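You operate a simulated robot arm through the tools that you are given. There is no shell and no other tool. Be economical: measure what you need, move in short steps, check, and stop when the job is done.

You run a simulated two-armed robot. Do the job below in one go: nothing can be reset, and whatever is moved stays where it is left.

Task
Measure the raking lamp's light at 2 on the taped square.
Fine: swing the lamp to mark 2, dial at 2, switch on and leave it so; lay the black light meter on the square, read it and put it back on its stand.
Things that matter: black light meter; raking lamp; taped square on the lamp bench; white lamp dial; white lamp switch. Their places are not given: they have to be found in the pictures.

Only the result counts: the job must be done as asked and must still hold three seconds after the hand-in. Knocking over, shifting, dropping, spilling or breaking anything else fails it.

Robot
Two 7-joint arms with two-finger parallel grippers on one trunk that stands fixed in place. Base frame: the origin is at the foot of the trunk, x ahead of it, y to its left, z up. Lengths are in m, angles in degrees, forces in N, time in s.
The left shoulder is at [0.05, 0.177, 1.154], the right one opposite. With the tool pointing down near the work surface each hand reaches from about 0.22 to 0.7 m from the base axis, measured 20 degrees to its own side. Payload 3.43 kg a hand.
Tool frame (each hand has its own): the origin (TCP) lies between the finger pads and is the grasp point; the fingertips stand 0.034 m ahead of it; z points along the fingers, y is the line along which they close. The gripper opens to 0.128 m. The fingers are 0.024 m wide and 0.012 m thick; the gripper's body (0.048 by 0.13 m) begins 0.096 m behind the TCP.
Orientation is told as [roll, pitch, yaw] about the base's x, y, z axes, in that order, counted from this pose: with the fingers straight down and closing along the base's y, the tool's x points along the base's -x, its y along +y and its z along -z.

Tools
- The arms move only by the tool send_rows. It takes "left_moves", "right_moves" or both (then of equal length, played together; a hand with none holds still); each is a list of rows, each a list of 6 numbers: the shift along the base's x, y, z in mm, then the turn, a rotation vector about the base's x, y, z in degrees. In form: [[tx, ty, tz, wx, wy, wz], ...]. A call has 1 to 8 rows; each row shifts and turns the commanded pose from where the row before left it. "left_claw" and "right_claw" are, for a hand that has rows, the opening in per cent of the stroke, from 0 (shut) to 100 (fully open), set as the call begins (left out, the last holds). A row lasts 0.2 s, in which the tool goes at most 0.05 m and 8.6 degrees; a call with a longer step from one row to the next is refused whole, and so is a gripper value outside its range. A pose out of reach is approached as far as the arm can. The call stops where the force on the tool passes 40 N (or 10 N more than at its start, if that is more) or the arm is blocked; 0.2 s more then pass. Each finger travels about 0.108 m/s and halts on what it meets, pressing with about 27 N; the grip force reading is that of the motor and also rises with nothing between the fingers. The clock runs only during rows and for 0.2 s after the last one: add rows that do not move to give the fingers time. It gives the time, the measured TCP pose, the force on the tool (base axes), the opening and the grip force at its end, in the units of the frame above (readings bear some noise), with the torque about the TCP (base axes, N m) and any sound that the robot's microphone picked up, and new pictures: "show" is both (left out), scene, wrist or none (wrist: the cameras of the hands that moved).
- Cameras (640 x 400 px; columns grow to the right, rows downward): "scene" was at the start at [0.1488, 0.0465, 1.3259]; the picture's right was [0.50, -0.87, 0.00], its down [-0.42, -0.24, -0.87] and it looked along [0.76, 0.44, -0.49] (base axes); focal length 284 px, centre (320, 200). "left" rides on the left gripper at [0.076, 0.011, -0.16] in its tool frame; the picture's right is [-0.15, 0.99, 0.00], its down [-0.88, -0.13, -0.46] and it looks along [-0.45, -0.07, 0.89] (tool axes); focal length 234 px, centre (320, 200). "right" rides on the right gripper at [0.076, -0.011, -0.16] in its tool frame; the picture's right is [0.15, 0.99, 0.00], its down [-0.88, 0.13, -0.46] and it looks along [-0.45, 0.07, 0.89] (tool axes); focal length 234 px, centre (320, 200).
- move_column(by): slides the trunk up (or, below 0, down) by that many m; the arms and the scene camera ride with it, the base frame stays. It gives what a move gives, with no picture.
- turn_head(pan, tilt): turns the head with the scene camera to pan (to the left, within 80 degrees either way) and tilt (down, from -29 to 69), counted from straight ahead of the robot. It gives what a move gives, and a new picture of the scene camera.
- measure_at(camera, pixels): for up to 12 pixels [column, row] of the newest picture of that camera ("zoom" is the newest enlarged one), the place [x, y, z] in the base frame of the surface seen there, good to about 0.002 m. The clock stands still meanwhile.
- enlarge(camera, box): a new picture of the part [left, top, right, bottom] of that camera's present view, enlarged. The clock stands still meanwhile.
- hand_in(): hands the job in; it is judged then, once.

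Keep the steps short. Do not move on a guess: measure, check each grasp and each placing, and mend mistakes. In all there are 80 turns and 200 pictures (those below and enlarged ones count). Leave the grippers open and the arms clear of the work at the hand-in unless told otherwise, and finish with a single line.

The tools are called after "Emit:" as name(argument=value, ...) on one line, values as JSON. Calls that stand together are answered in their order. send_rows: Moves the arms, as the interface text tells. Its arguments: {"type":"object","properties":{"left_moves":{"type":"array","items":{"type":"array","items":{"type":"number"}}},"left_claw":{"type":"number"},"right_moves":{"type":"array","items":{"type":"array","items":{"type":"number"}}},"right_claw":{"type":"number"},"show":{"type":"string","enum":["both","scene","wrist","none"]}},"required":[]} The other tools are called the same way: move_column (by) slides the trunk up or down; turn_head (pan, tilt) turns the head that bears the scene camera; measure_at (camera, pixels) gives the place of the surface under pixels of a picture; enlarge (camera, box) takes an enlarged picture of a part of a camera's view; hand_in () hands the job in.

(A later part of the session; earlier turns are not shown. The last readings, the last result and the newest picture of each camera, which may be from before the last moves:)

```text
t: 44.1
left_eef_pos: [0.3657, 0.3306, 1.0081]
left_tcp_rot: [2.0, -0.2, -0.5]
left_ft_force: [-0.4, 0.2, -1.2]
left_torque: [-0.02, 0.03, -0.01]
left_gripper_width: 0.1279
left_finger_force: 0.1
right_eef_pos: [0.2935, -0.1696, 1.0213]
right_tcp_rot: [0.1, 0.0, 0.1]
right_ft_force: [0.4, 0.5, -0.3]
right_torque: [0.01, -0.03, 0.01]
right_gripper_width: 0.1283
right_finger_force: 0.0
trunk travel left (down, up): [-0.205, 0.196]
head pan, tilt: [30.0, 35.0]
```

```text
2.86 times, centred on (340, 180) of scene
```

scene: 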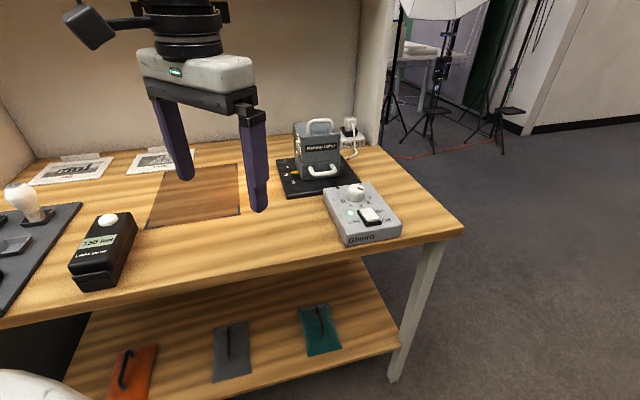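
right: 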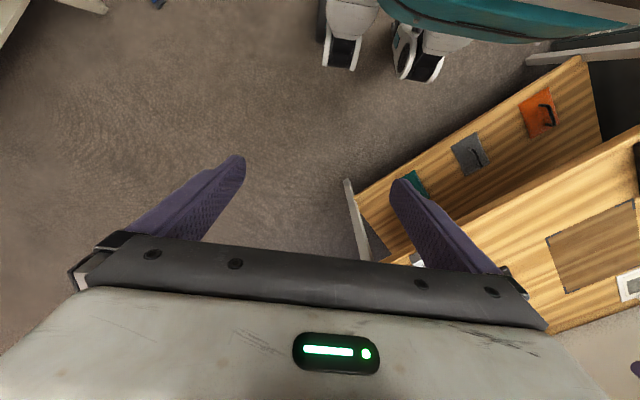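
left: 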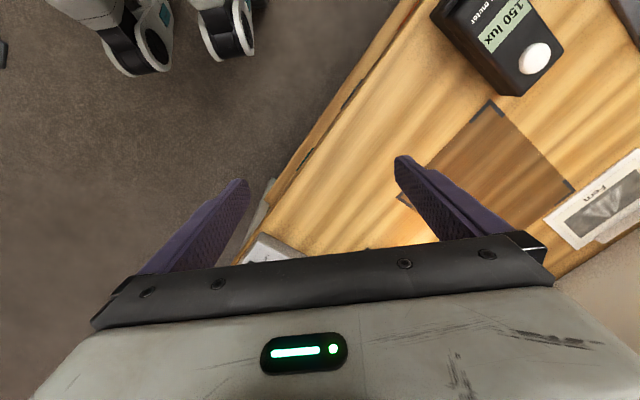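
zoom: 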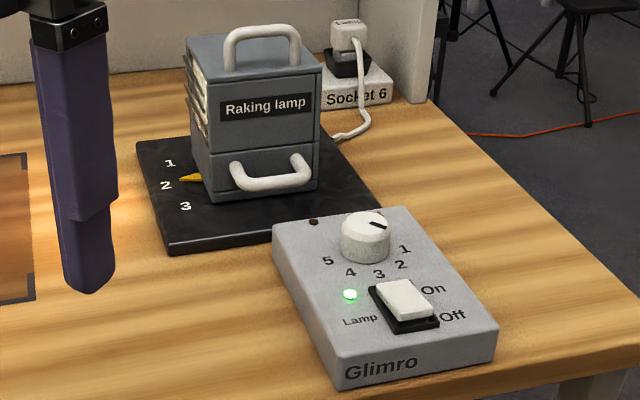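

Lamp on, dial at 2, switch On. Now the meter: I'll turn the head toward it and measure.

Emit:
turn_head(pan=58, tilt=38)

Emit:
enlarge(camera="scene", box=[220, 110, 400, 260])

```text
t: 45.0
left_eef_pos: [0.3658, 0.3299, 1.009]
left_tcp_rot: [1.9, -0.2, -0.4]
left_ft_force: [0.7, -0.3, -0.5]
left_torque: [-0.01, 0.04, 0.0]
left_gripper_width: 0.1278
left_finger_force: 0.1
right_eef_pos: [0.2941, -0.1704, 1.0199]
right_tcp_rot: [0.0, 0.0, -0.1]
right_ft_force: [-1.1, 0.7, -0.7]
right_torque: [0.0, 0.03, 0.01]
right_gripper_width: 0.1279
right_finger_force: 0.1
trunk travel left (down, up): [-0.205, 0.196]
head pan, tilt: [58.0, 38.0]
```

scene: 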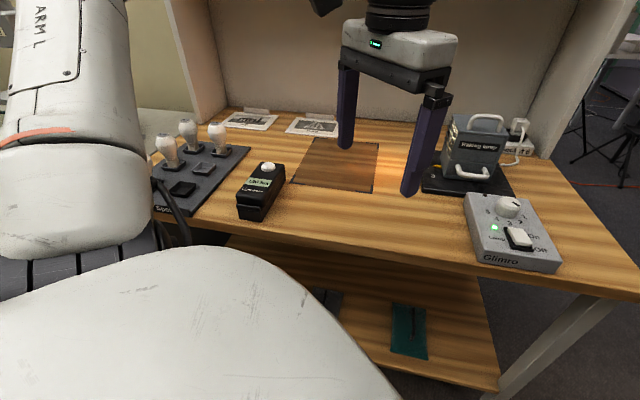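

```text
2.67 times, centred on (310, 185) of scene
```

zoom: 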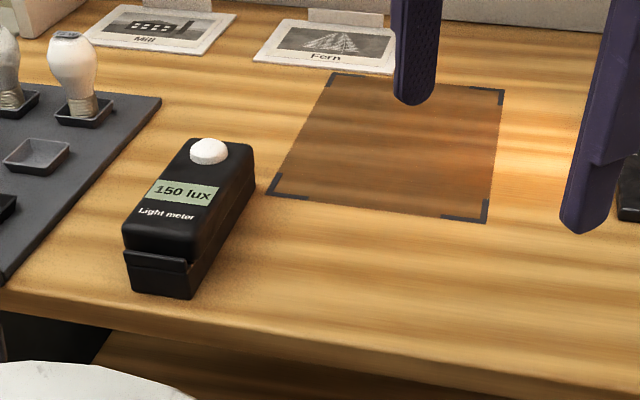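

Emit:
measure_at(camera="zoom", pixels=[[193, 143], [250, 152], [128, 235], [190, 258], [208, 148], [183, 192], [245, 205], [160, 265], [160, 285], [196, 295], [135, 262], [255, 185]])

Emit:
enlarge(camera="scene", box=[225, 150, 295, 230])

```text
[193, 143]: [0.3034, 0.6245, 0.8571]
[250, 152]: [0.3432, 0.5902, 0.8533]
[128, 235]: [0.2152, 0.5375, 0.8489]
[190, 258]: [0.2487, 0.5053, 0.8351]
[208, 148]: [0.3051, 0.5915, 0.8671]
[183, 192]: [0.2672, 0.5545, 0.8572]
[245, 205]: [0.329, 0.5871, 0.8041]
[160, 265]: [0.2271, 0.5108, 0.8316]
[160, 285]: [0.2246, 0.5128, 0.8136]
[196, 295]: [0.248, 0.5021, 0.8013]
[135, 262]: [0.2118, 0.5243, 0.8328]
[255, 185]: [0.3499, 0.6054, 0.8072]
```

```text
5.00 times, centred on (260, 190) of scene
```

zoom: 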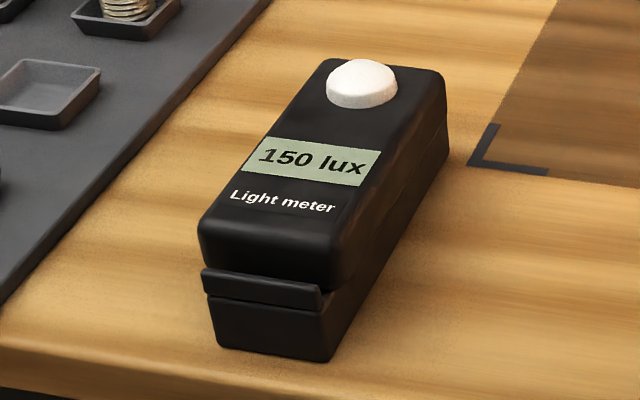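

Emit:
measure_at(camera="zoom", pixels=[[338, 250], [335, 280], [332, 300], [330, 340], [390, 190], [390, 215], [388, 245], [440, 100], [443, 130], [443, 150], [300, 240], [400, 75]])

Emit:
enlarge(camera="scene", box=[245, 165, 285, 225])

```text
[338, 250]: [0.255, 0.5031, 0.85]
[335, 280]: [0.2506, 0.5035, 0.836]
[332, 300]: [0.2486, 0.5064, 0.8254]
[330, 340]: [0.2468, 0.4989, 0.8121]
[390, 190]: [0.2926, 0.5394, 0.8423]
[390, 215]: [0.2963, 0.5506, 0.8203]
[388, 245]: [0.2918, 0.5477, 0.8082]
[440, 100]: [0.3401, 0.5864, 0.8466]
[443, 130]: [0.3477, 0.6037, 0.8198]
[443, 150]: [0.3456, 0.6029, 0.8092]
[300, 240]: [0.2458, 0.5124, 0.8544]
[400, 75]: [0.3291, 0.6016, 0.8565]
```

```text
6.67 times, centred on (265, 195) of scene
```

zoom: 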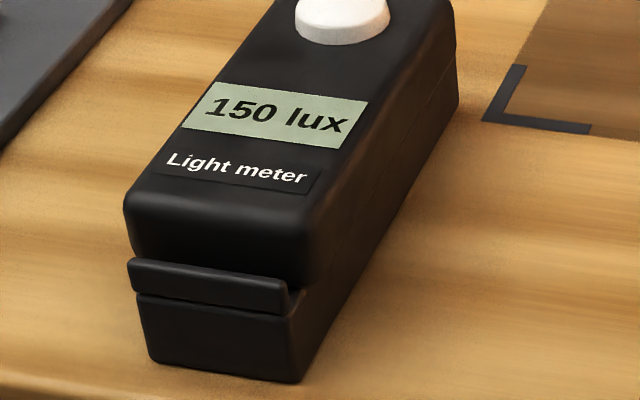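

The meter is level on a flat stand with a lip at its near end: top z≈0.857, bottom ≈0.828, long axis ≈43.5°, centre (0.278, 0.564). I'll grip it across its width with yaw 43.5° and a 30° forward tilt (for reach at the square). First I turn above it.

Emit:
send_rows(left_moves=[[-12, 28, 0, -2, 0, 0], [-12, 28, 0, 0, 0, 7.3], [-12, 28, 0, 0, 0, 7.3], [-12, 28, 0, 0, 0, 7.3], [-12, 28, 0, 0, 0, 7.3], [-12, 28, 0, 0, 0, 7.4], [-12, 28, 0, 0, 0, 7.4], [0, 0, 0, 0, 0, 0]], show="none")

Emit:
send_rows(left_moves=[[-4, 7, -10, 5.16, -5.44, 0], [-4, 7, -10, 5.16, -5.44, 0], [-3, 7, -10, 5.16, -5.44, 0], [-3, 6, -10, 5.16, -5.44, 0], [0, 0, 0, 0, 0, 0]])

```text
t: 46.8
left_eef_pos: [0.2829, 0.5245, 1.0049]
left_tcp_rot: [0.0, -0.1, 43.7]
left_ft_force: [-0.3, -0.7, 0.4]
left_torque: [0.01, 0.01, 0.0]
left_gripper_width: 0.1278
left_finger_force: 0.1
right_eef_pos: [0.2933, -0.1709, 1.0198]
right_tcp_rot: [0.0, 0.1, 0.0]
right_ft_force: [0.2, -0.1, 0.8]
right_torque: [-0.01, 0.0, 0.04]
right_gripper_width: 0.1281
right_finger_force: 0.1
trunk travel left (down, up): [-0.205, 0.196]
head pan, tilt: [58.0, 38.0]
```

```text
t: 48.0
left_eef_pos: [0.2697, 0.5515, 0.9663]
left_tcp_rot: [-0.2, -30.4, 43.6]
left_ft_force: [-0.8, 0.2, -0.2]
left_torque: [0.03, 0.02, -0.02]
left_gripper_width: 0.128
left_finger_force: 0.0
right_eef_pos: [0.2939, -0.1709, 1.0195]
right_tcp_rot: [0.0, 0.0, 0.0]
right_ft_force: [0.7, 1.4, 0.8]
right_torque: [0.01, -0.02, 0.0]
right_gripper_width: 0.128
right_finger_force: 0.1
trunk travel left (down, up): [-0.205, 0.196]
head pan, tilt: [58.0, 38.0]
```

scene: 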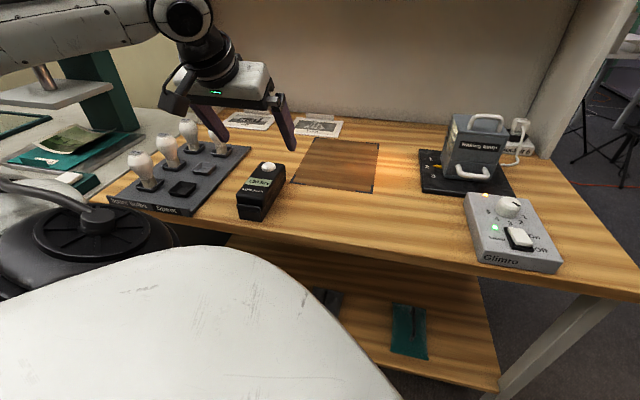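
left: 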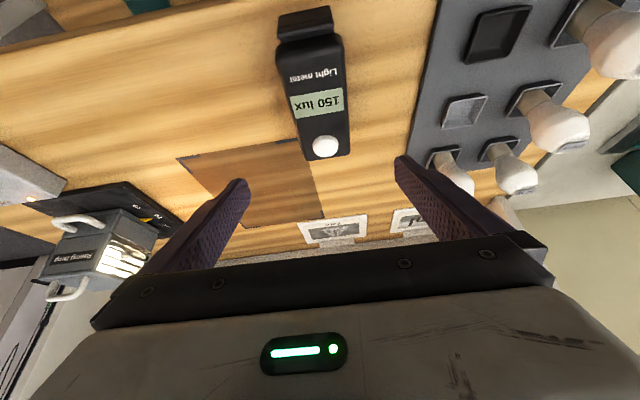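

Emit:
measure_at(camera="left", pixels=[[299, 155], [348, 152], [282, 50], [340, 46], [325, 140], [316, 90], [425, 110], [413, 150], [457, 170], [306, 20]])

Emit:
enlarge(camera="left", box=[250, 0, 410, 180])

```text
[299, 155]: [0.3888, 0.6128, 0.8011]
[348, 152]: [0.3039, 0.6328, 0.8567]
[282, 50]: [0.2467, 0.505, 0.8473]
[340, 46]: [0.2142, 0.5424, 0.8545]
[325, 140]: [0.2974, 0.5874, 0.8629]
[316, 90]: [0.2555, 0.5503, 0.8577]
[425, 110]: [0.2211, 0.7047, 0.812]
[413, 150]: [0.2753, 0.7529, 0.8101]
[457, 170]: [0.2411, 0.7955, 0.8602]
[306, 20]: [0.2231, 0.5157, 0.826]
```

```text
2.22 times, centred on (330, 90) of left
```

zoom: 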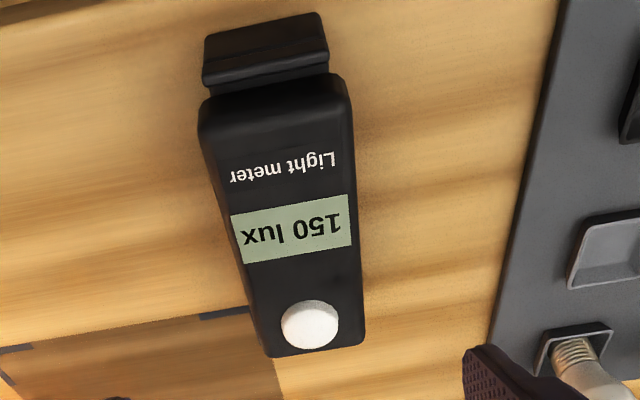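

Emit:
measure_at(camera="zoom", pixels=[[357, 338], [272, 348], [205, 120], [345, 95], [240, 240], [354, 220], [310, 325], [270, 80], [265, 45]])

```text
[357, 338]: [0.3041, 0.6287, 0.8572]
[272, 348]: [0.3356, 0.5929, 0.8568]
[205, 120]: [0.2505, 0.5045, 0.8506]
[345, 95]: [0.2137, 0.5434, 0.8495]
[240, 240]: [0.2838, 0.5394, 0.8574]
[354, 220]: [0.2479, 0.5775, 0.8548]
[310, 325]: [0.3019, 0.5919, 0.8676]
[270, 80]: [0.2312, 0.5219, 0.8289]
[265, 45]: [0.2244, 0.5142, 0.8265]
```

Meter corners give centre (0.276, 0.567) and axis ~44.7°. I'll narrow the fingers to ~80 mm, trim the pose, and descend to z≈0.87.

Emit:
send_rows(left_claw=62, left_moves=[[-3.5, 4, 0, 0, 0, 1], [0, 0, -30, 0, 0, 0], [0, 0, -30, 0, 0, 0], [0, 0, -25, 0, 0, 0], [0, 0, -12, 0, 0, 0], [0, 0, 0, 0, 0, 0]])

Emit:
enlarge(camera="scene", box=[210, 130, 320, 240])

```text
t: 49.4
left_eef_pos: [0.2651, 0.5533, 0.869]
left_tcp_rot: [-0.2, -30.3, 44.6]
left_ft_force: [-0.5, 0.6, -0.1]
left_torque: [0.04, 0.0, 0.01]
left_gripper_width: 0.0793
left_finger_force: 0.1
right_eef_pos: [0.2932, -0.1699, 1.0196]
right_tcp_rot: [0.0, 0.0, 0.1]
right_ft_force: [0.6, -0.3, 0.2]
right_torque: [0.02, 0.01, -0.04]
right_gripper_width: 0.1281
right_finger_force: 0.0
trunk travel left (down, up): [-0.205, 0.196]
head pan, tilt: [58.0, 38.0]
```

scene: 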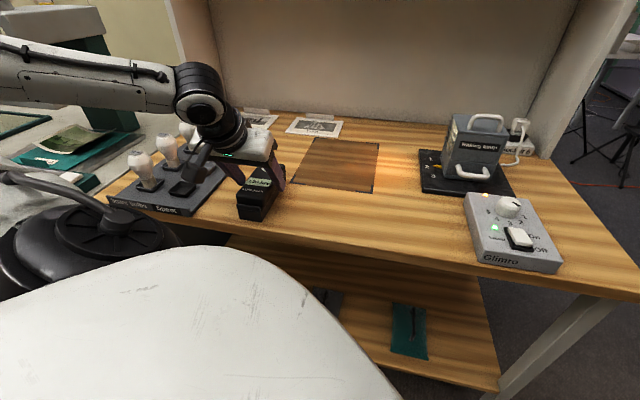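
left: 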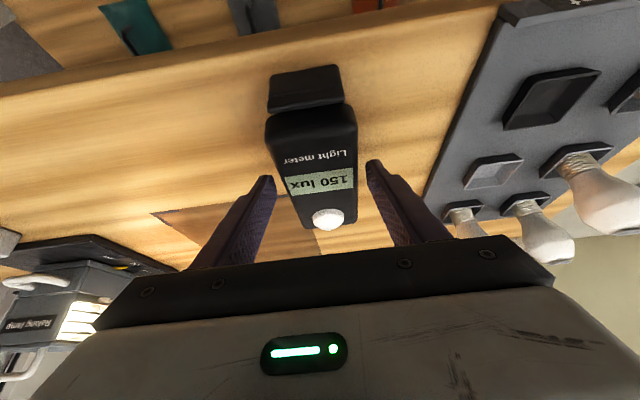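

```text
3.64 times, centred on (265, 185) of scene
```

zoom: 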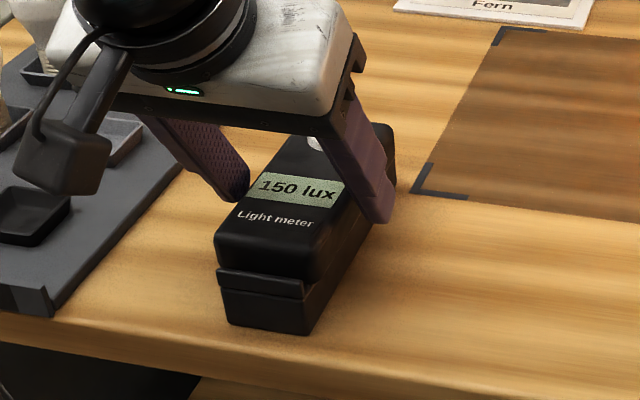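

The meter lies midway between the fingers. Closing on it now.

Emit:
send_rows(left_claw=0, left_moves=[[0, 0, 0, 0, 0, 0], [0, 0, 0, 0, 0, 0], [0, 0, 0, 0, 0, 0]])

```text
t: 50.2
left_eef_pos: [0.2652, 0.5533, 0.8701]
left_tcp_rot: [-0.1, -30.2, 44.6]
left_ft_force: [-1.2, -0.7, -0.6]
left_torque: [0.04, 0.0, 0.01]
left_gripper_width: 0.0615
left_finger_force: 27.2
right_eef_pos: [0.2936, -0.1706, 1.0196]
right_tcp_rot: [-0.1, 0.0, 0.0]
right_ft_force: [-0.1, -0.7, -0.2]
right_torque: [-0.02, 0.01, 0.0]
right_gripper_width: 0.1279
right_finger_force: 0.0
trunk travel left (down, up): [-0.205, 0.196]
head pan, tilt: [58.0, 38.0]
```

scene: 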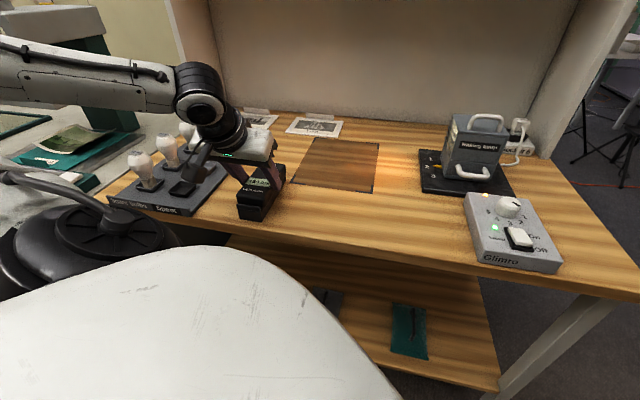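
left: 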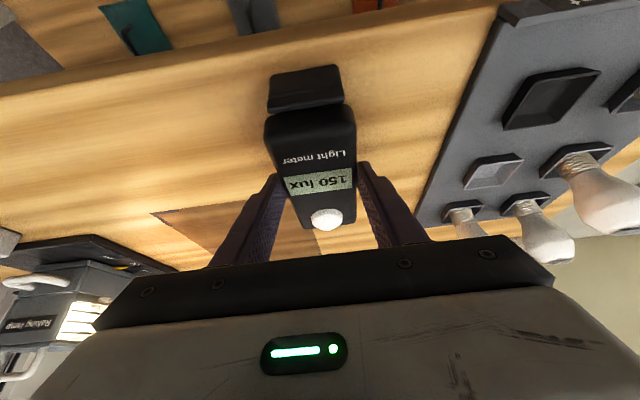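

Held at 61.5 mm (about 62 mm wide with rounded edges), force 27 N. I'll lift straight up 60 mm and check.

Emit:
send_rows(left_moves=[[0, 0, 10, 0, 0, 0], [0, 0, 20, 0, 0, 0], [0, 0, 30, 0, 0, 0], [0, 0, 0, 0, 0, 0]])

Emit:
enlarge(camera="scene", box=[180, 100, 400, 240])

```text
t: 51.2
left_eef_pos: [0.2659, 0.5535, 0.9299]
left_tcp_rot: [0.0, -30.2, 44.5]
left_ft_force: [0.2, 0.9, -0.3]
left_torque: [0.02, 0.02, 0.0]
left_gripper_width: 0.0001
left_finger_force: 27.1
right_eef_pos: [0.2933, -0.1699, 1.0202]
right_tcp_rot: [0.0, 0.0, 0.0]
right_ft_force: [-0.2, 0.1, -0.1]
right_torque: [0.01, -0.01, -0.02]
right_gripper_width: 0.1282
right_finger_force: 0.1
trunk travel left (down, up): [-0.205, 0.196]
head pan, tilt: [58.0, 38.0]
```

scene: 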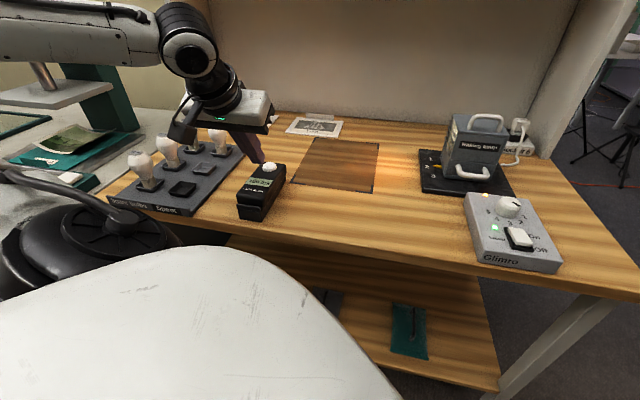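
left: 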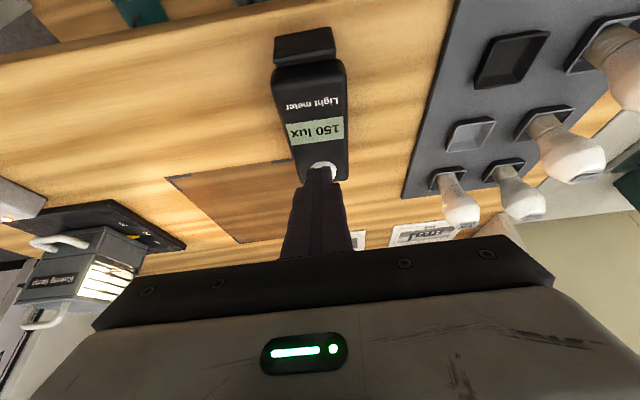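

```text
2.86 times, centred on (290, 170) of scene
```

zoom: 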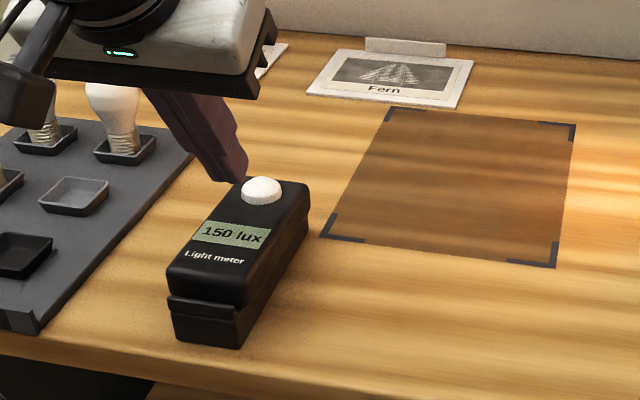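

It slipped out of the fingers during the lift: the grip was too shallow. I'll check the meter hasn't shifted and measure its side profile more carefully.

Emit:
enlarge(camera="scene", box=[230, 155, 295, 225])

Emit:
measure_at(camera="zoom", pixels=[[345, 140], [365, 150], [375, 160], [375, 175], [375, 185], [375, 195], [375, 205], [375, 215], [375, 225], [375, 235], [375, 245], [375, 260]])

```text
5.71 times, centred on (262, 190) of scene
```

zoom: 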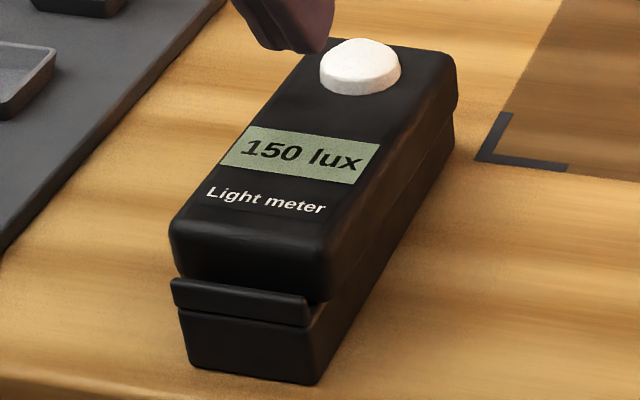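

```text
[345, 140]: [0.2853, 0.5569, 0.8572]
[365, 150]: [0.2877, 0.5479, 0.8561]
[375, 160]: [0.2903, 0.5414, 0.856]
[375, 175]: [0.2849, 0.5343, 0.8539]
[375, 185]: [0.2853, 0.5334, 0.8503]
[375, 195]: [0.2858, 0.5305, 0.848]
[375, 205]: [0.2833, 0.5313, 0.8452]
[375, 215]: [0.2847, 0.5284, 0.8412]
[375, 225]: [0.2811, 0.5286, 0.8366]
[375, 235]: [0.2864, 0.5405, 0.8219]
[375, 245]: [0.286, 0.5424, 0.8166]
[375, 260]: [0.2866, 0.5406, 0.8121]
```

The side is widest at z≈0.837–0.85, with the bottom at ≈0.834, and the tilted tips only caught a small corner of it. A vertical tool would grip the whole side. I'll test whether a vertical pose reaches the square, near (0.485, 0.578).

Emit:
send_rows(left_claw=62, left_moves=[[20, 0, 30, 0, 0, 0], [30, 5, 0, -5.27, 5.34, 0], [35, 5, 0, -5.27, 5.34, 0], [35, 5, 0, -5.27, 5.34, 0], [40, 5, 0, -5.27, 5.34, 0], [35, 5, -25, 0, 0, 0], [25, 3, -35, 0, 0, 0], [0, 0, -30, 0, 0, 0]])

```text
t: 53.0
left_eef_pos: [0.4847, 0.5836, 0.8683]
left_tcp_rot: [-0.3, -0.4, 44.6]
left_ft_force: [-0.1, 0.1, -1.3]
left_torque: [-0.01, 0.02, -0.03]
left_gripper_width: 0.0793
left_finger_force: 0.0
right_eef_pos: [0.2938, -0.1699, 1.0204]
right_tcp_rot: [0.0, 0.0, 0.0]
right_ft_force: [-0.6, 0.7, 0.0]
right_torque: [0.0, -0.01, 0.05]
right_gripper_width: 0.1278
right_finger_force: 0.0
trunk travel left (down, up): [-0.205, 0.196]
head pan, tilt: [58.0, 38.0]
```

scene: 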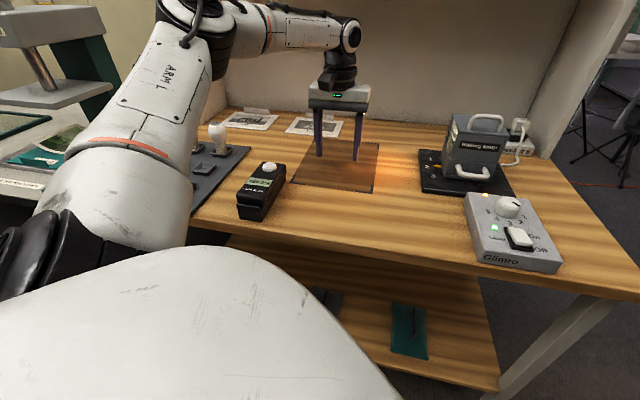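
left: 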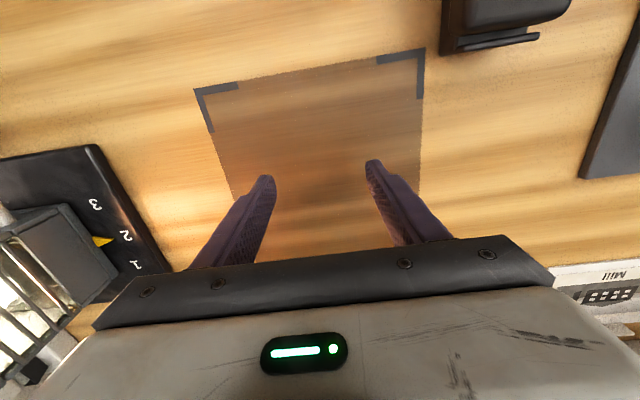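

Vertical reach at the square is fine. Back over the meter now, with the tool vertical, then descend to TCP z≈0.871 (tips just above the meter's bottom edge).

Emit:
send_rows(left_moves=[[0, 0, 40, 0, 0, 0], [-25, 0, 40, 0.3, 0.4, 0], [-46, -4, 0, 0, 0, 0], [-46, -4, 0, 0, 0, 0], [-46, -4, 0, 0, 0, 0], [-46, -5, 0, 0, 0, 0], [0, 0, -20, 0, 0, 0], [0, 0, 0, 0, 0, 0]])

```text
t: 54.8
left_eef_pos: [0.2822, 0.5652, 0.9281]
left_tcp_rot: [0.4, -0.1, 44.6]
left_ft_force: [0.0, 0.3, -0.8]
left_torque: [-0.06, 0.03, -0.02]
left_gripper_width: 0.0794
left_finger_force: 0.2
left hand out of reach, approached as far as the arm can: row 5
right_eef_pos: [0.2932, -0.1704, 1.0202]
right_tcp_rot: [0.0, 0.1, 0.0]
right_ft_force: [0.4, 0.8, -1.0]
right_torque: [-0.02, 0.03, 0.02]
right_gripper_width: 0.128
right_finger_force: 0.0
trunk travel left (down, up): [-0.205, 0.196]
head pan, tilt: [58.0, 38.0]
```

scene: 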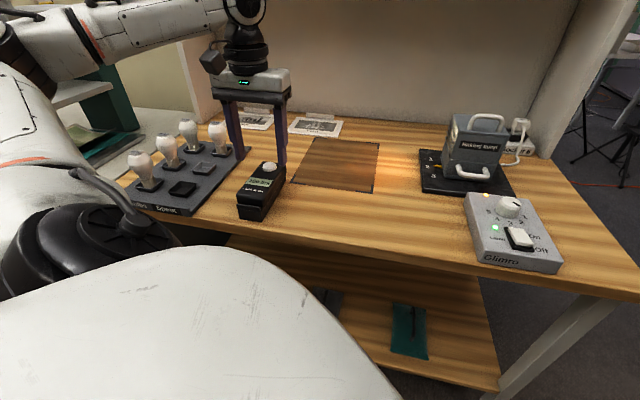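
left: 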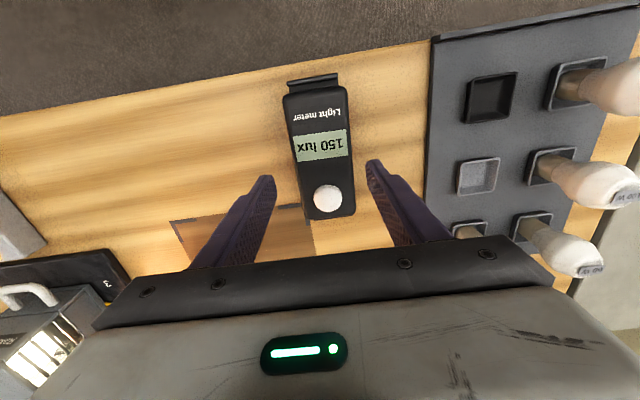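

Emit:
send_rows(left_moves=[[-6.5, 2, 0, 0, 0, 0], [0, 0, -20, 0, 0, 0], [0, 0, -20, 0, 0, 0], [0, 0, -17, 0, 0, 0], [0, 0, 0, 0, 0, 0]])

Emit:
enlarge(camera="scene", box=[220, 140, 310, 230])

```text
t: 56.0
left_eef_pos: [0.2777, 0.5664, 0.8732]
left_tcp_rot: [0.4, -0.1, 44.6]
left_ft_force: [0.3, 0.1, 0.0]
left_torque: [0.0, -0.01, 0.0]
left_gripper_width: 0.0795
left_finger_force: 0.0
right_eef_pos: [0.293, -0.1701, 1.0196]
right_tcp_rot: [0.0, 0.0, 0.0]
right_ft_force: [0.7, 0.2, -0.8]
right_torque: [0.0, 0.0, 0.01]
right_gripper_width: 0.1278
right_finger_force: 0.3
trunk travel left (down, up): [-0.205, 0.196]
head pan, tilt: [58.0, 38.0]
```

scene: 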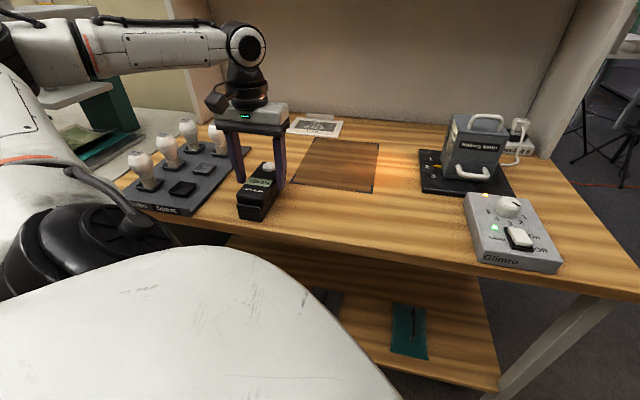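
left: 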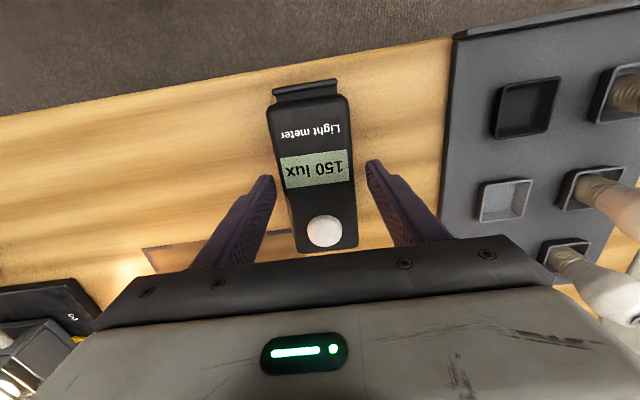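

```text
4.44 times, centred on (265, 185) of scene
```

zoom: 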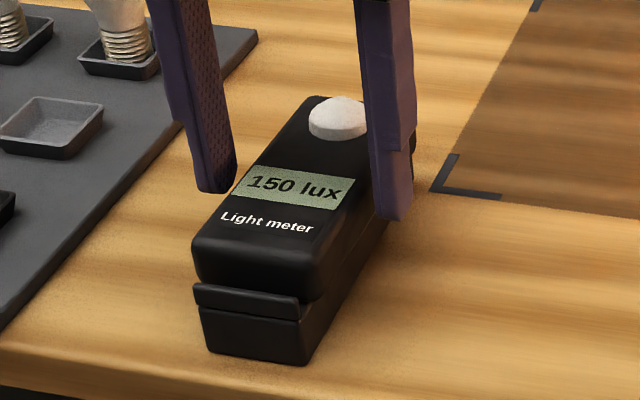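

Nearly centred (about 2 mm off). I'll trim, lower 3 mm and close.

Emit:
send_rows(left_moves=[[-1.3, 1.2, -3, 0, 0, 0], [0, 0, 0, 0, 0, 0]], show="none")

Emit:
send_rows(left_claw=0, left_moves=[[0, 0, 0, 0, 0, 0], [0, 0, 0, 0, 0, 0], [0, 0, 0, 0, 0, 0], [0, 0, 0, 0, 0, 0]], show="wrist")

Emit:
send_rows(left_moves=[[0, 0, 5, 0, 0, 0], [0, 0, 5, 0, 0, 0], [0, 0, 0, 0, 0, 0]], show="wrist")

Emit:
enlarge(camera="scene", box=[220, 140, 310, 230])

```text
t: 56.6
left_eef_pos: [0.2742, 0.5682, 0.8688]
left_tcp_rot: [0.4, 0.0, 44.6]
left_ft_force: [-0.6, -0.1, -0.2]
left_torque: [0.0, 0.02, -0.02]
left_gripper_width: 0.0794
left_finger_force: 0.0
right_eef_pos: [0.2941, -0.17, 1.0199]
right_tcp_rot: [0.0, 0.0, -0.1]
right_ft_force: [0.4, -0.4, 0.0]
right_torque: [0.03, 0.01, 0.03]
right_gripper_width: 0.1281
right_finger_force: 0.1
trunk travel left (down, up): [-0.205, 0.196]
head pan, tilt: [58.0, 38.0]
```

```text
t: 57.6
left_eef_pos: [0.2756, 0.568, 0.8706]
left_tcp_rot: [0.4, -0.3, 44.6]
left_ft_force: [-0.1, -0.2, 0.6]
left_torque: [0.02, -0.09, -0.04]
left_gripper_width: 0.0617
left_finger_force: 27.4
right_eef_pos: [0.2926, -0.1703, 1.02]
right_tcp_rot: [0.0, 0.0, 0.0]
right_ft_force: [0.4, 0.1, 0.1]
right_torque: [-0.02, 0.0, 0.0]
right_gripper_width: 0.1279
right_finger_force: 0.0
trunk travel left (down, up): [-0.205, 0.196]
head pan, tilt: [58.0, 38.0]
```

left: 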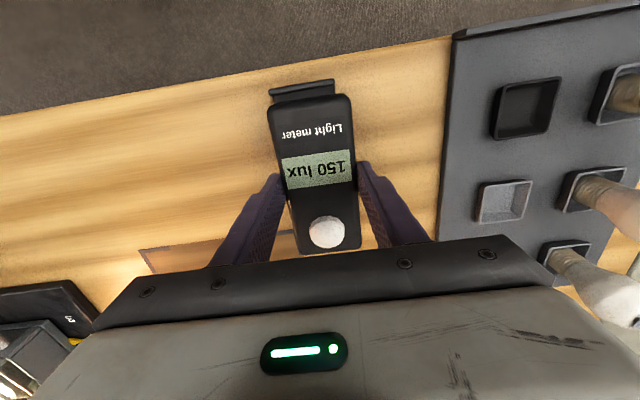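

```text
t: 58.4
left_eef_pos: [0.2755, 0.5696, 0.8801]
left_tcp_rot: [0.4, -0.1, 44.7]
left_ft_force: [0.8, 0.1, -1.4]
left_torque: [-0.01, 0.03, -0.02]
left_gripper_width: 0.0615
left_finger_force: 26.6
right_eef_pos: [0.2931, -0.1709, 1.0196]
right_tcp_rot: [0.0, 0.0, 0.0]
right_ft_force: [0.0, -0.5, -0.9]
right_torque: [-0.01, -0.01, -0.01]
right_gripper_width: 0.1276
right_finger_force: 0.2
trunk travel left (down, up): [-0.205, 0.196]
head pan, tilt: [58.0, 38.0]
```

left: 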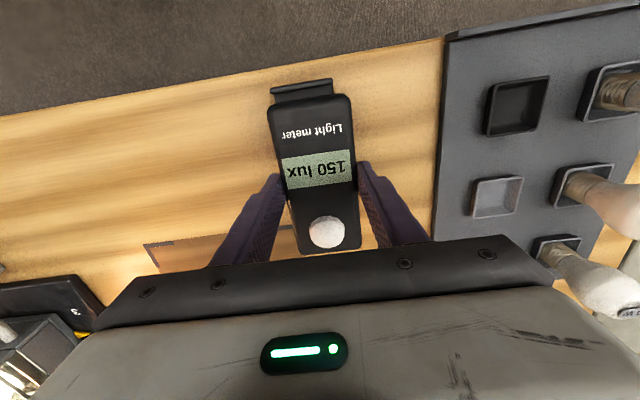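

```text
4.44 times, centred on (265, 185) of scene
```

zoom: 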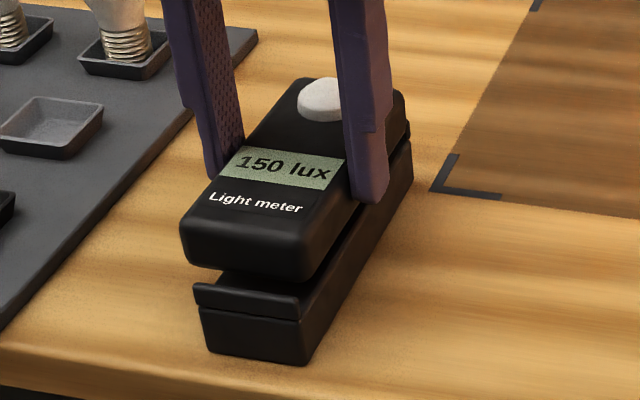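

Lifted with the grip holding at 61.5 mm. I'll raise it further, carry it to the square, and hover at z≈0.90.

Emit:
send_rows(left_moves=[[0, 0, 25, 0, 0, 0], [0, 0, 25, 0, 0, 0], [42, 3, 0, 0, 0, 0], [43, 3, 0, 0, 0, 0], [43, 3, 0, 0, 0, 0], [43, 3, 0, 0, 0, 0], [43, 3.5, 0, 0, 0, 0], [0, 0, -30, 0, 0, 0]])

Emit:
enlarge(camera="scene", box=[220, 100, 400, 230])

```text
t: 60.2
left_eef_pos: [0.4906, 0.5851, 0.8977]
left_tcp_rot: [0.3, -0.1, 44.5]
left_ft_force: [0.1, 0.6, -2.1]
left_torque: [0.0, 0.05, -0.04]
left_gripper_width: 0.0617
left_finger_force: 27.1
right_eef_pos: [0.2937, -0.1698, 1.0201]
right_tcp_rot: [0.0, 0.0, 0.1]
right_ft_force: [0.5, -0.3, 0.7]
right_torque: [0.0, 0.03, -0.03]
right_gripper_width: 0.128
right_finger_force: 0.1
trunk travel left (down, up): [-0.205, 0.196]
head pan, tilt: [58.0, 38.0]
```

scene: 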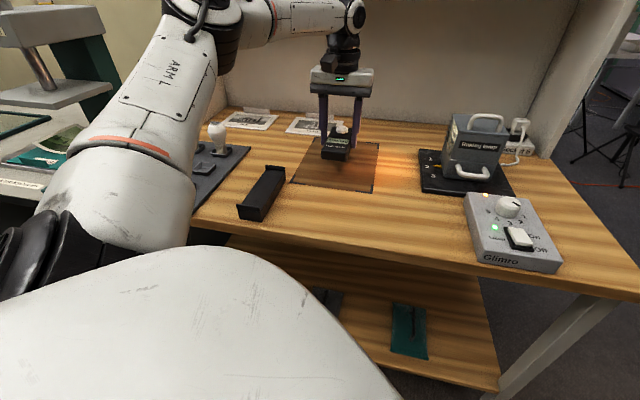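
left: 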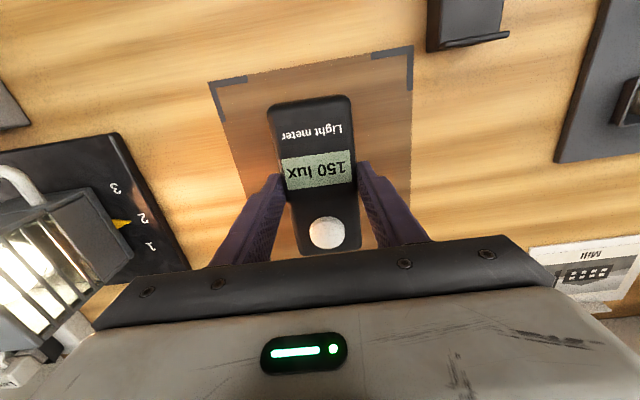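

```text
3.08 times, centred on (310, 165) of scene
```

zoom: 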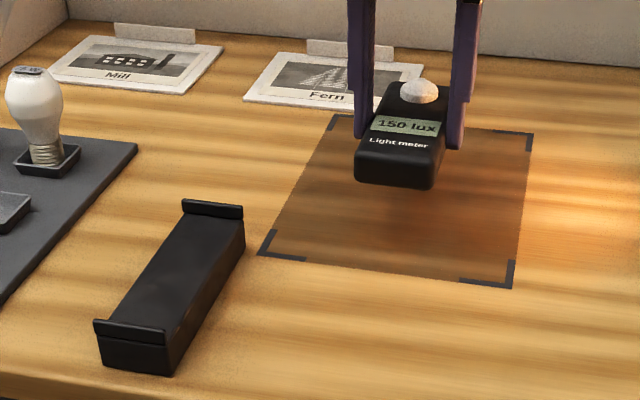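

The stand is now visible: a block with lips at both ends. I'll measure its top and lips, and the held meter.

Emit:
measure_at(camera="zoom", pixels=[[180, 270], [140, 310], [215, 225], [243, 240], [165, 330], [130, 325], [135, 332], [212, 205], [212, 212], [395, 155], [430, 185], [365, 178]])

Emit:
enlarge(camera="scene", box=[230, 160, 295, 225])

```text
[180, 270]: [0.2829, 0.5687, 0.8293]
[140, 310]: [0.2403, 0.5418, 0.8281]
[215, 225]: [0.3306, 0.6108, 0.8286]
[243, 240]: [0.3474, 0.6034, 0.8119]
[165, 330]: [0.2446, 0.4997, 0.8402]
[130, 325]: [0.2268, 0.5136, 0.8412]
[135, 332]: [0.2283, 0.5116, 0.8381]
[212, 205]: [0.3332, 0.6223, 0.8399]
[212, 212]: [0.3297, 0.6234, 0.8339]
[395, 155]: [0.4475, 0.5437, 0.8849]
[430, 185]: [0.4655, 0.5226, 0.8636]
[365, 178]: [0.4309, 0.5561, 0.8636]
```

```text
6.15 times, centred on (262, 192) of scene
```

zoom: 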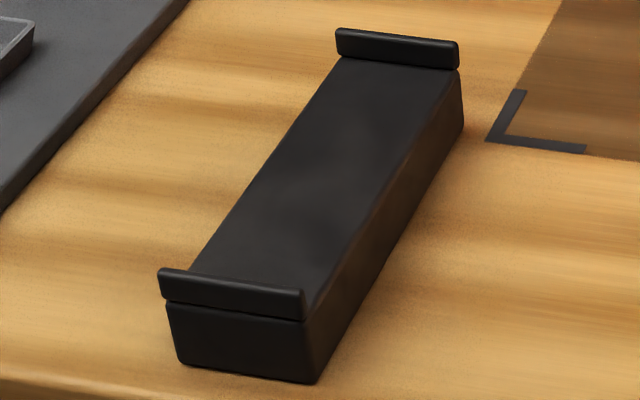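

Stand top is z 0.8285, so the meter bottom lies 41.5 mm below the TCP; on the bench the TCP should be ≈0.842. Lowering with small final steps.

Emit:
send_rows(left_moves=[[0, 0, -25, 0, 0, 0], [0, 0, -20, 0, 0, 0], [0, 0, -6, 0, 0, 0], [0, 0, -2, 0, 0, 0], [0, 0, -2, 0, 0, 0], [0, 0, 0, 0, 0, 0]])

Emit:
enlarge(camera="scene", box=[270, 100, 400, 210])

```text
t: 61.6
left_eef_pos: [0.4897, 0.5869, 0.8451]
left_tcp_rot: [0.5, -0.2, 44.6]
left_ft_force: [0.1, 0.2, -2.4]
left_torque: [-0.05, 0.01, -0.01]
left_gripper_width: 0.0618
left_finger_force: 27.1
right_eef_pos: [0.294, -0.1701, 1.0195]
right_tcp_rot: [0.0, 0.0, 0.0]
right_ft_force: [-0.1, -0.1, 0.7]
right_torque: [0.02, -0.01, 0.02]
right_gripper_width: 0.1282
right_finger_force: 0.1
trunk travel left (down, up): [-0.205, 0.196]
head pan, tilt: [58.0, 38.0]
```

scene: 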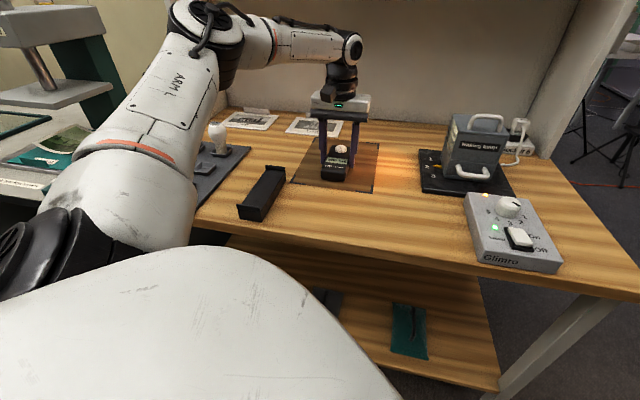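
left: 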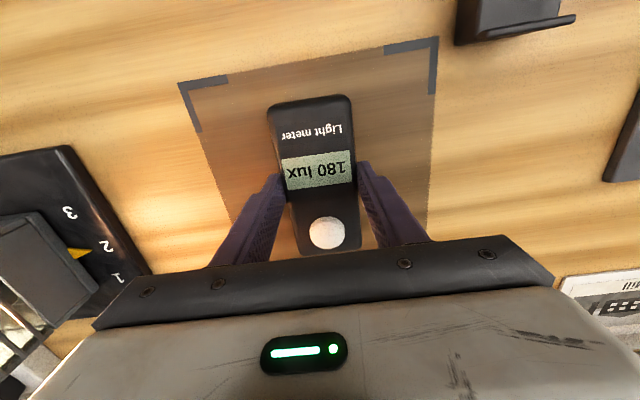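

```text
3.64 times, centred on (335, 155) of scene
```

zoom: 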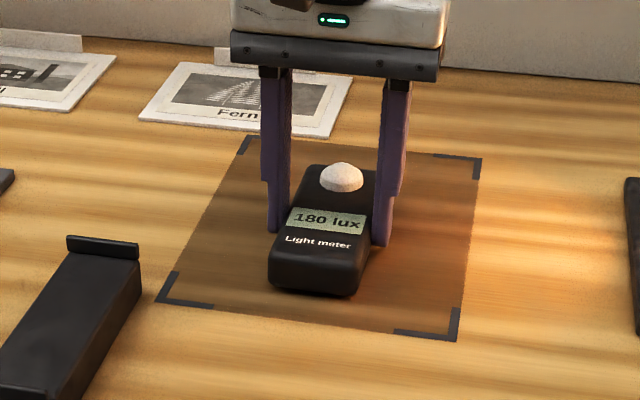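

Almost down (TCP 0.845), the display already shows 180 lux. A few more millimetres until contact.

Emit:
send_rows(left_moves=[[0, 0, -1.5, 0, 0, 0], [0, 0, -1.5, 0, 0, 0], [0, 0, -1, 0, 0, 0], [0, 0, 0, 0, 0, 0]], show="none")

```text
t: 62.6
left_eef_pos: [0.4894, 0.5861, 0.8421]
left_tcp_rot: [0.4, -0.3, 44.7]
left_ft_force: [-0.2, 3.0, 4.0]
left_torque: [-0.33, 0.16, -0.05]
left_gripper_width: 0.0614
left_finger_force: 27.3
right_eef_pos: [0.2934, -0.1704, 1.0199]
right_tcp_rot: [0.1, 0.0, 0.0]
right_ft_force: [-0.8, 0.2, -0.5]
right_torque: [0.0, 0.02, -0.01]
right_gripper_width: 0.128
right_finger_force: 0.1
trunk travel left (down, up): [-0.205, 0.196]
head pan, tilt: [58.0, 38.0]
```

Contact felt (+4 N). I'll open to ~80 mm, rise clear of the meter's light, wait and read it.

Emit:
send_rows(left_claw=62, left_moves=[[0, 0, 0, 0, 0, 0], [0, 0, 0, 0, 0, 0], [0, 0, 40, 0, 0, 0], [0, 0, 45, 0, 0, 0], [-30, 10, 30, 0, 0, 0], [-40, 0, 0, 0, 0, 0], [0, 0, 0, 0, 0, 0], [0, 0, 0, 0, 0, 0]])

Emit:
enlarge(camera="scene", box=[280, 120, 390, 210])

Emit:
enlarge(camera="left", box=[160, 40, 460, 260])

```text
t: 64.4
left_eef_pos: [0.4194, 0.5935, 0.955]
left_tcp_rot: [0.5, -0.1, 44.7]
left_ft_force: [-0.3, 0.2, 0.5]
left_torque: [0.01, 0.01, 0.02]
left_gripper_width: 0.0796
left_finger_force: 0.0
right_eef_pos: [0.2929, -0.1705, 1.0193]
right_tcp_rot: [0.0, 0.0, 0.1]
right_ft_force: [0.4, -0.4, -0.6]
right_torque: [0.02, -0.01, 0.01]
right_gripper_width: 0.1277
right_finger_force: 0.1
trunk travel left (down, up): [-0.205, 0.196]
head pan, tilt: [58.0, 38.0]
```

scene: 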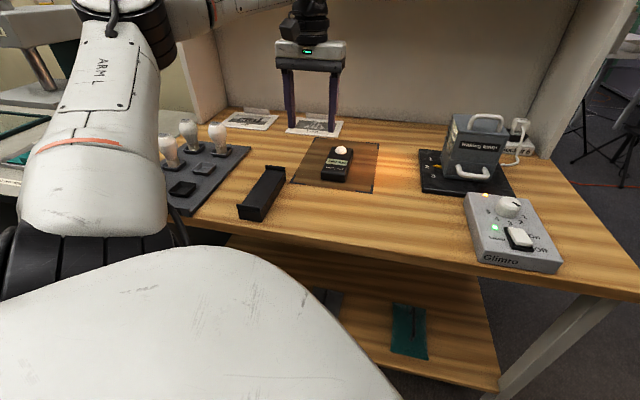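
left: 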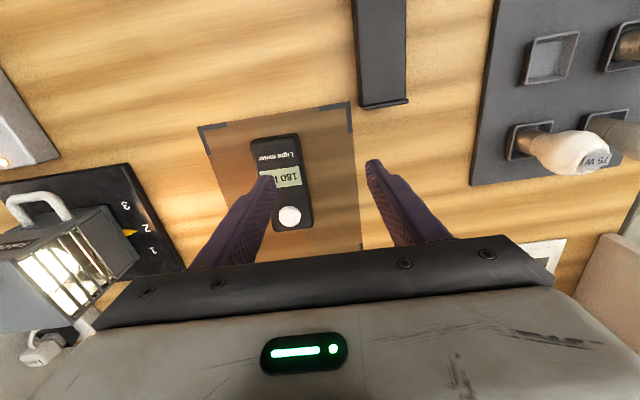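

```text
4.44 times, centred on (335, 165) of scene
```

zoom: 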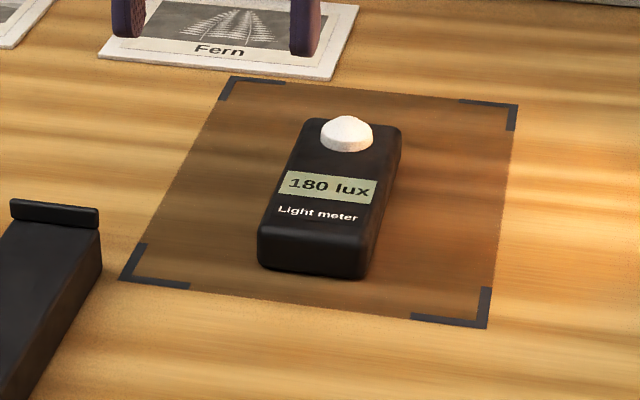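

```text
1.82 times, centred on (310, 150) of left
```

zoom: 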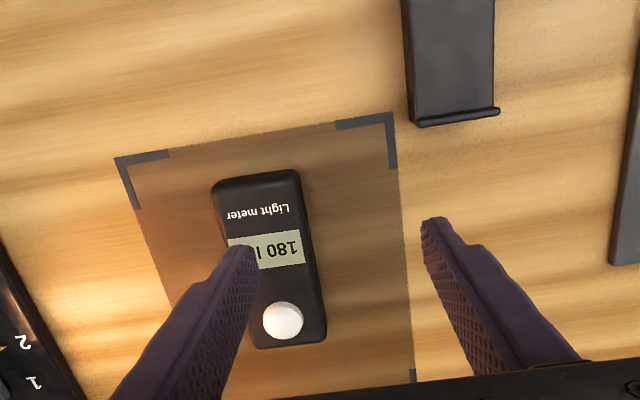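

The meter lies flat inside the square and reads 180 lux with the hand clear. I'll retrace to the same grasp pose and pick it up again.

Emit:
send_rows(left_moves=[[40, 0, 0, 0, 0, 0], [30, -10, -30, 0, 0, 0], [0, 0, -45, 0, 0, 0], [0, 0, -30, 0, 0, 0], [0, 0, -9, 0, 0, 0], [0, 0, 0, 0, 0, 0]])

Emit:
enlarge(camera="scene", box=[280, 120, 390, 210])

```text
t: 65.8
left_eef_pos: [0.4894, 0.5851, 0.8415]
left_tcp_rot: [0.4, -0.1, 44.5]
left_ft_force: [-0.1, 0.8, -0.7]
left_torque: [-0.06, -0.04, 0.01]
left_gripper_width: 0.0796
left_finger_force: 0.0
right_eef_pos: [0.2926, -0.1704, 1.0197]
right_tcp_rot: [0.0, 0.0, 0.0]
right_ft_force: [1.0, -0.2, -0.6]
right_torque: [0.0, -0.01, 0.01]
right_gripper_width: 0.1279
right_finger_force: 0.0
trunk travel left (down, up): [-0.205, 0.196]
head pan, tilt: [58.0, 38.0]
```

scene: 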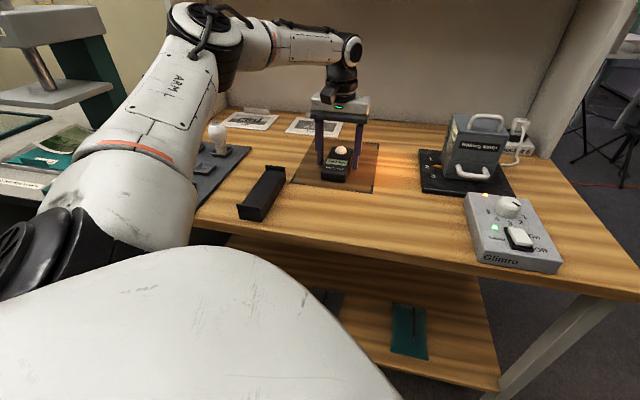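
left: 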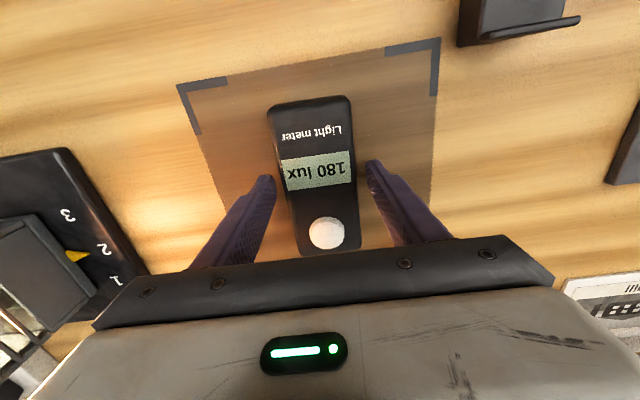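

```text
4.44 times, centred on (335, 165) of scene
```

zoom: 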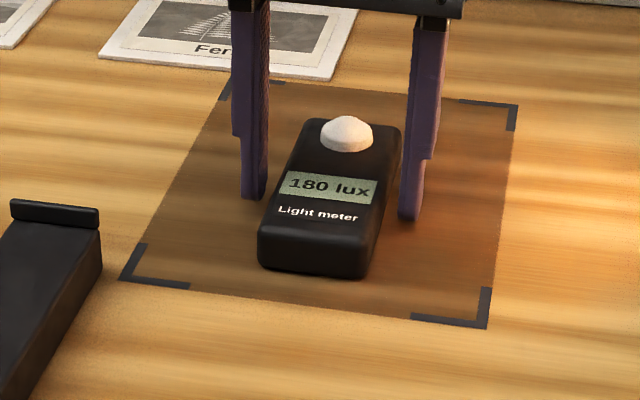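

Centred again and still 180 lux. Closing and lifting.

Emit:
send_rows(left_claw=0, left_moves=[[0, 0, 0, 0, 0, 0], [0, 0, 0, 0, 0, 0], [0, 0, 0, 0, 0, 0], [0, 0, 0, 0, 0, 0]], show="none")

Emit:
send_rows(left_moves=[[0, 0, 10, 0, 0, 0], [0, 0, 25, 0, 0, 0], [0, 0, 30, 0, 0, 0], [0, 0, 24, 0, 0, 0], [0, 0, 0, 0, 0, 0]], show="wrist")

```text
t: 66.8
left_eef_pos: [0.4895, 0.5866, 0.8426]
left_tcp_rot: [0.4, -0.1, 44.6]
left_ft_force: [-0.2, 0.1, -0.3]
left_torque: [0.0, 0.0, 0.01]
left_gripper_width: 0.0615
left_finger_force: 26.8
right_eef_pos: [0.2932, -0.1696, 1.0197]
right_tcp_rot: [0.0, 0.0, 0.0]
right_ft_force: [0.0, -0.9, -0.2]
right_torque: [0.0, -0.01, 0.0]
right_gripper_width: 0.1281
right_finger_force: 0.2
trunk travel left (down, up): [-0.205, 0.196]
head pan, tilt: [58.0, 38.0]
```

```text
t: 68.0
left_eef_pos: [0.4889, 0.5857, 0.9301]
left_tcp_rot: [0.4, 0.0, 44.5]
left_ft_force: [-0.3, -0.5, -1.2]
left_torque: [-0.02, 0.02, 0.01]
left_gripper_width: 0.0616
left_finger_force: 27.8
right_eef_pos: [0.2934, -0.1707, 1.0199]
right_tcp_rot: [0.0, 0.0, 0.0]
right_ft_force: [-0.6, -0.2, -0.9]
right_torque: [-0.05, -0.03, 0.02]
right_gripper_width: 0.1278
right_finger_force: 0.0
trunk travel left (down, up): [-0.205, 0.196]
head pan, tilt: [58.0, 38.0]
```

left: 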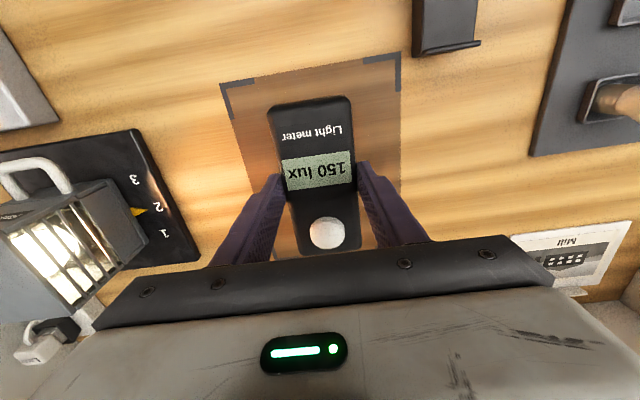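

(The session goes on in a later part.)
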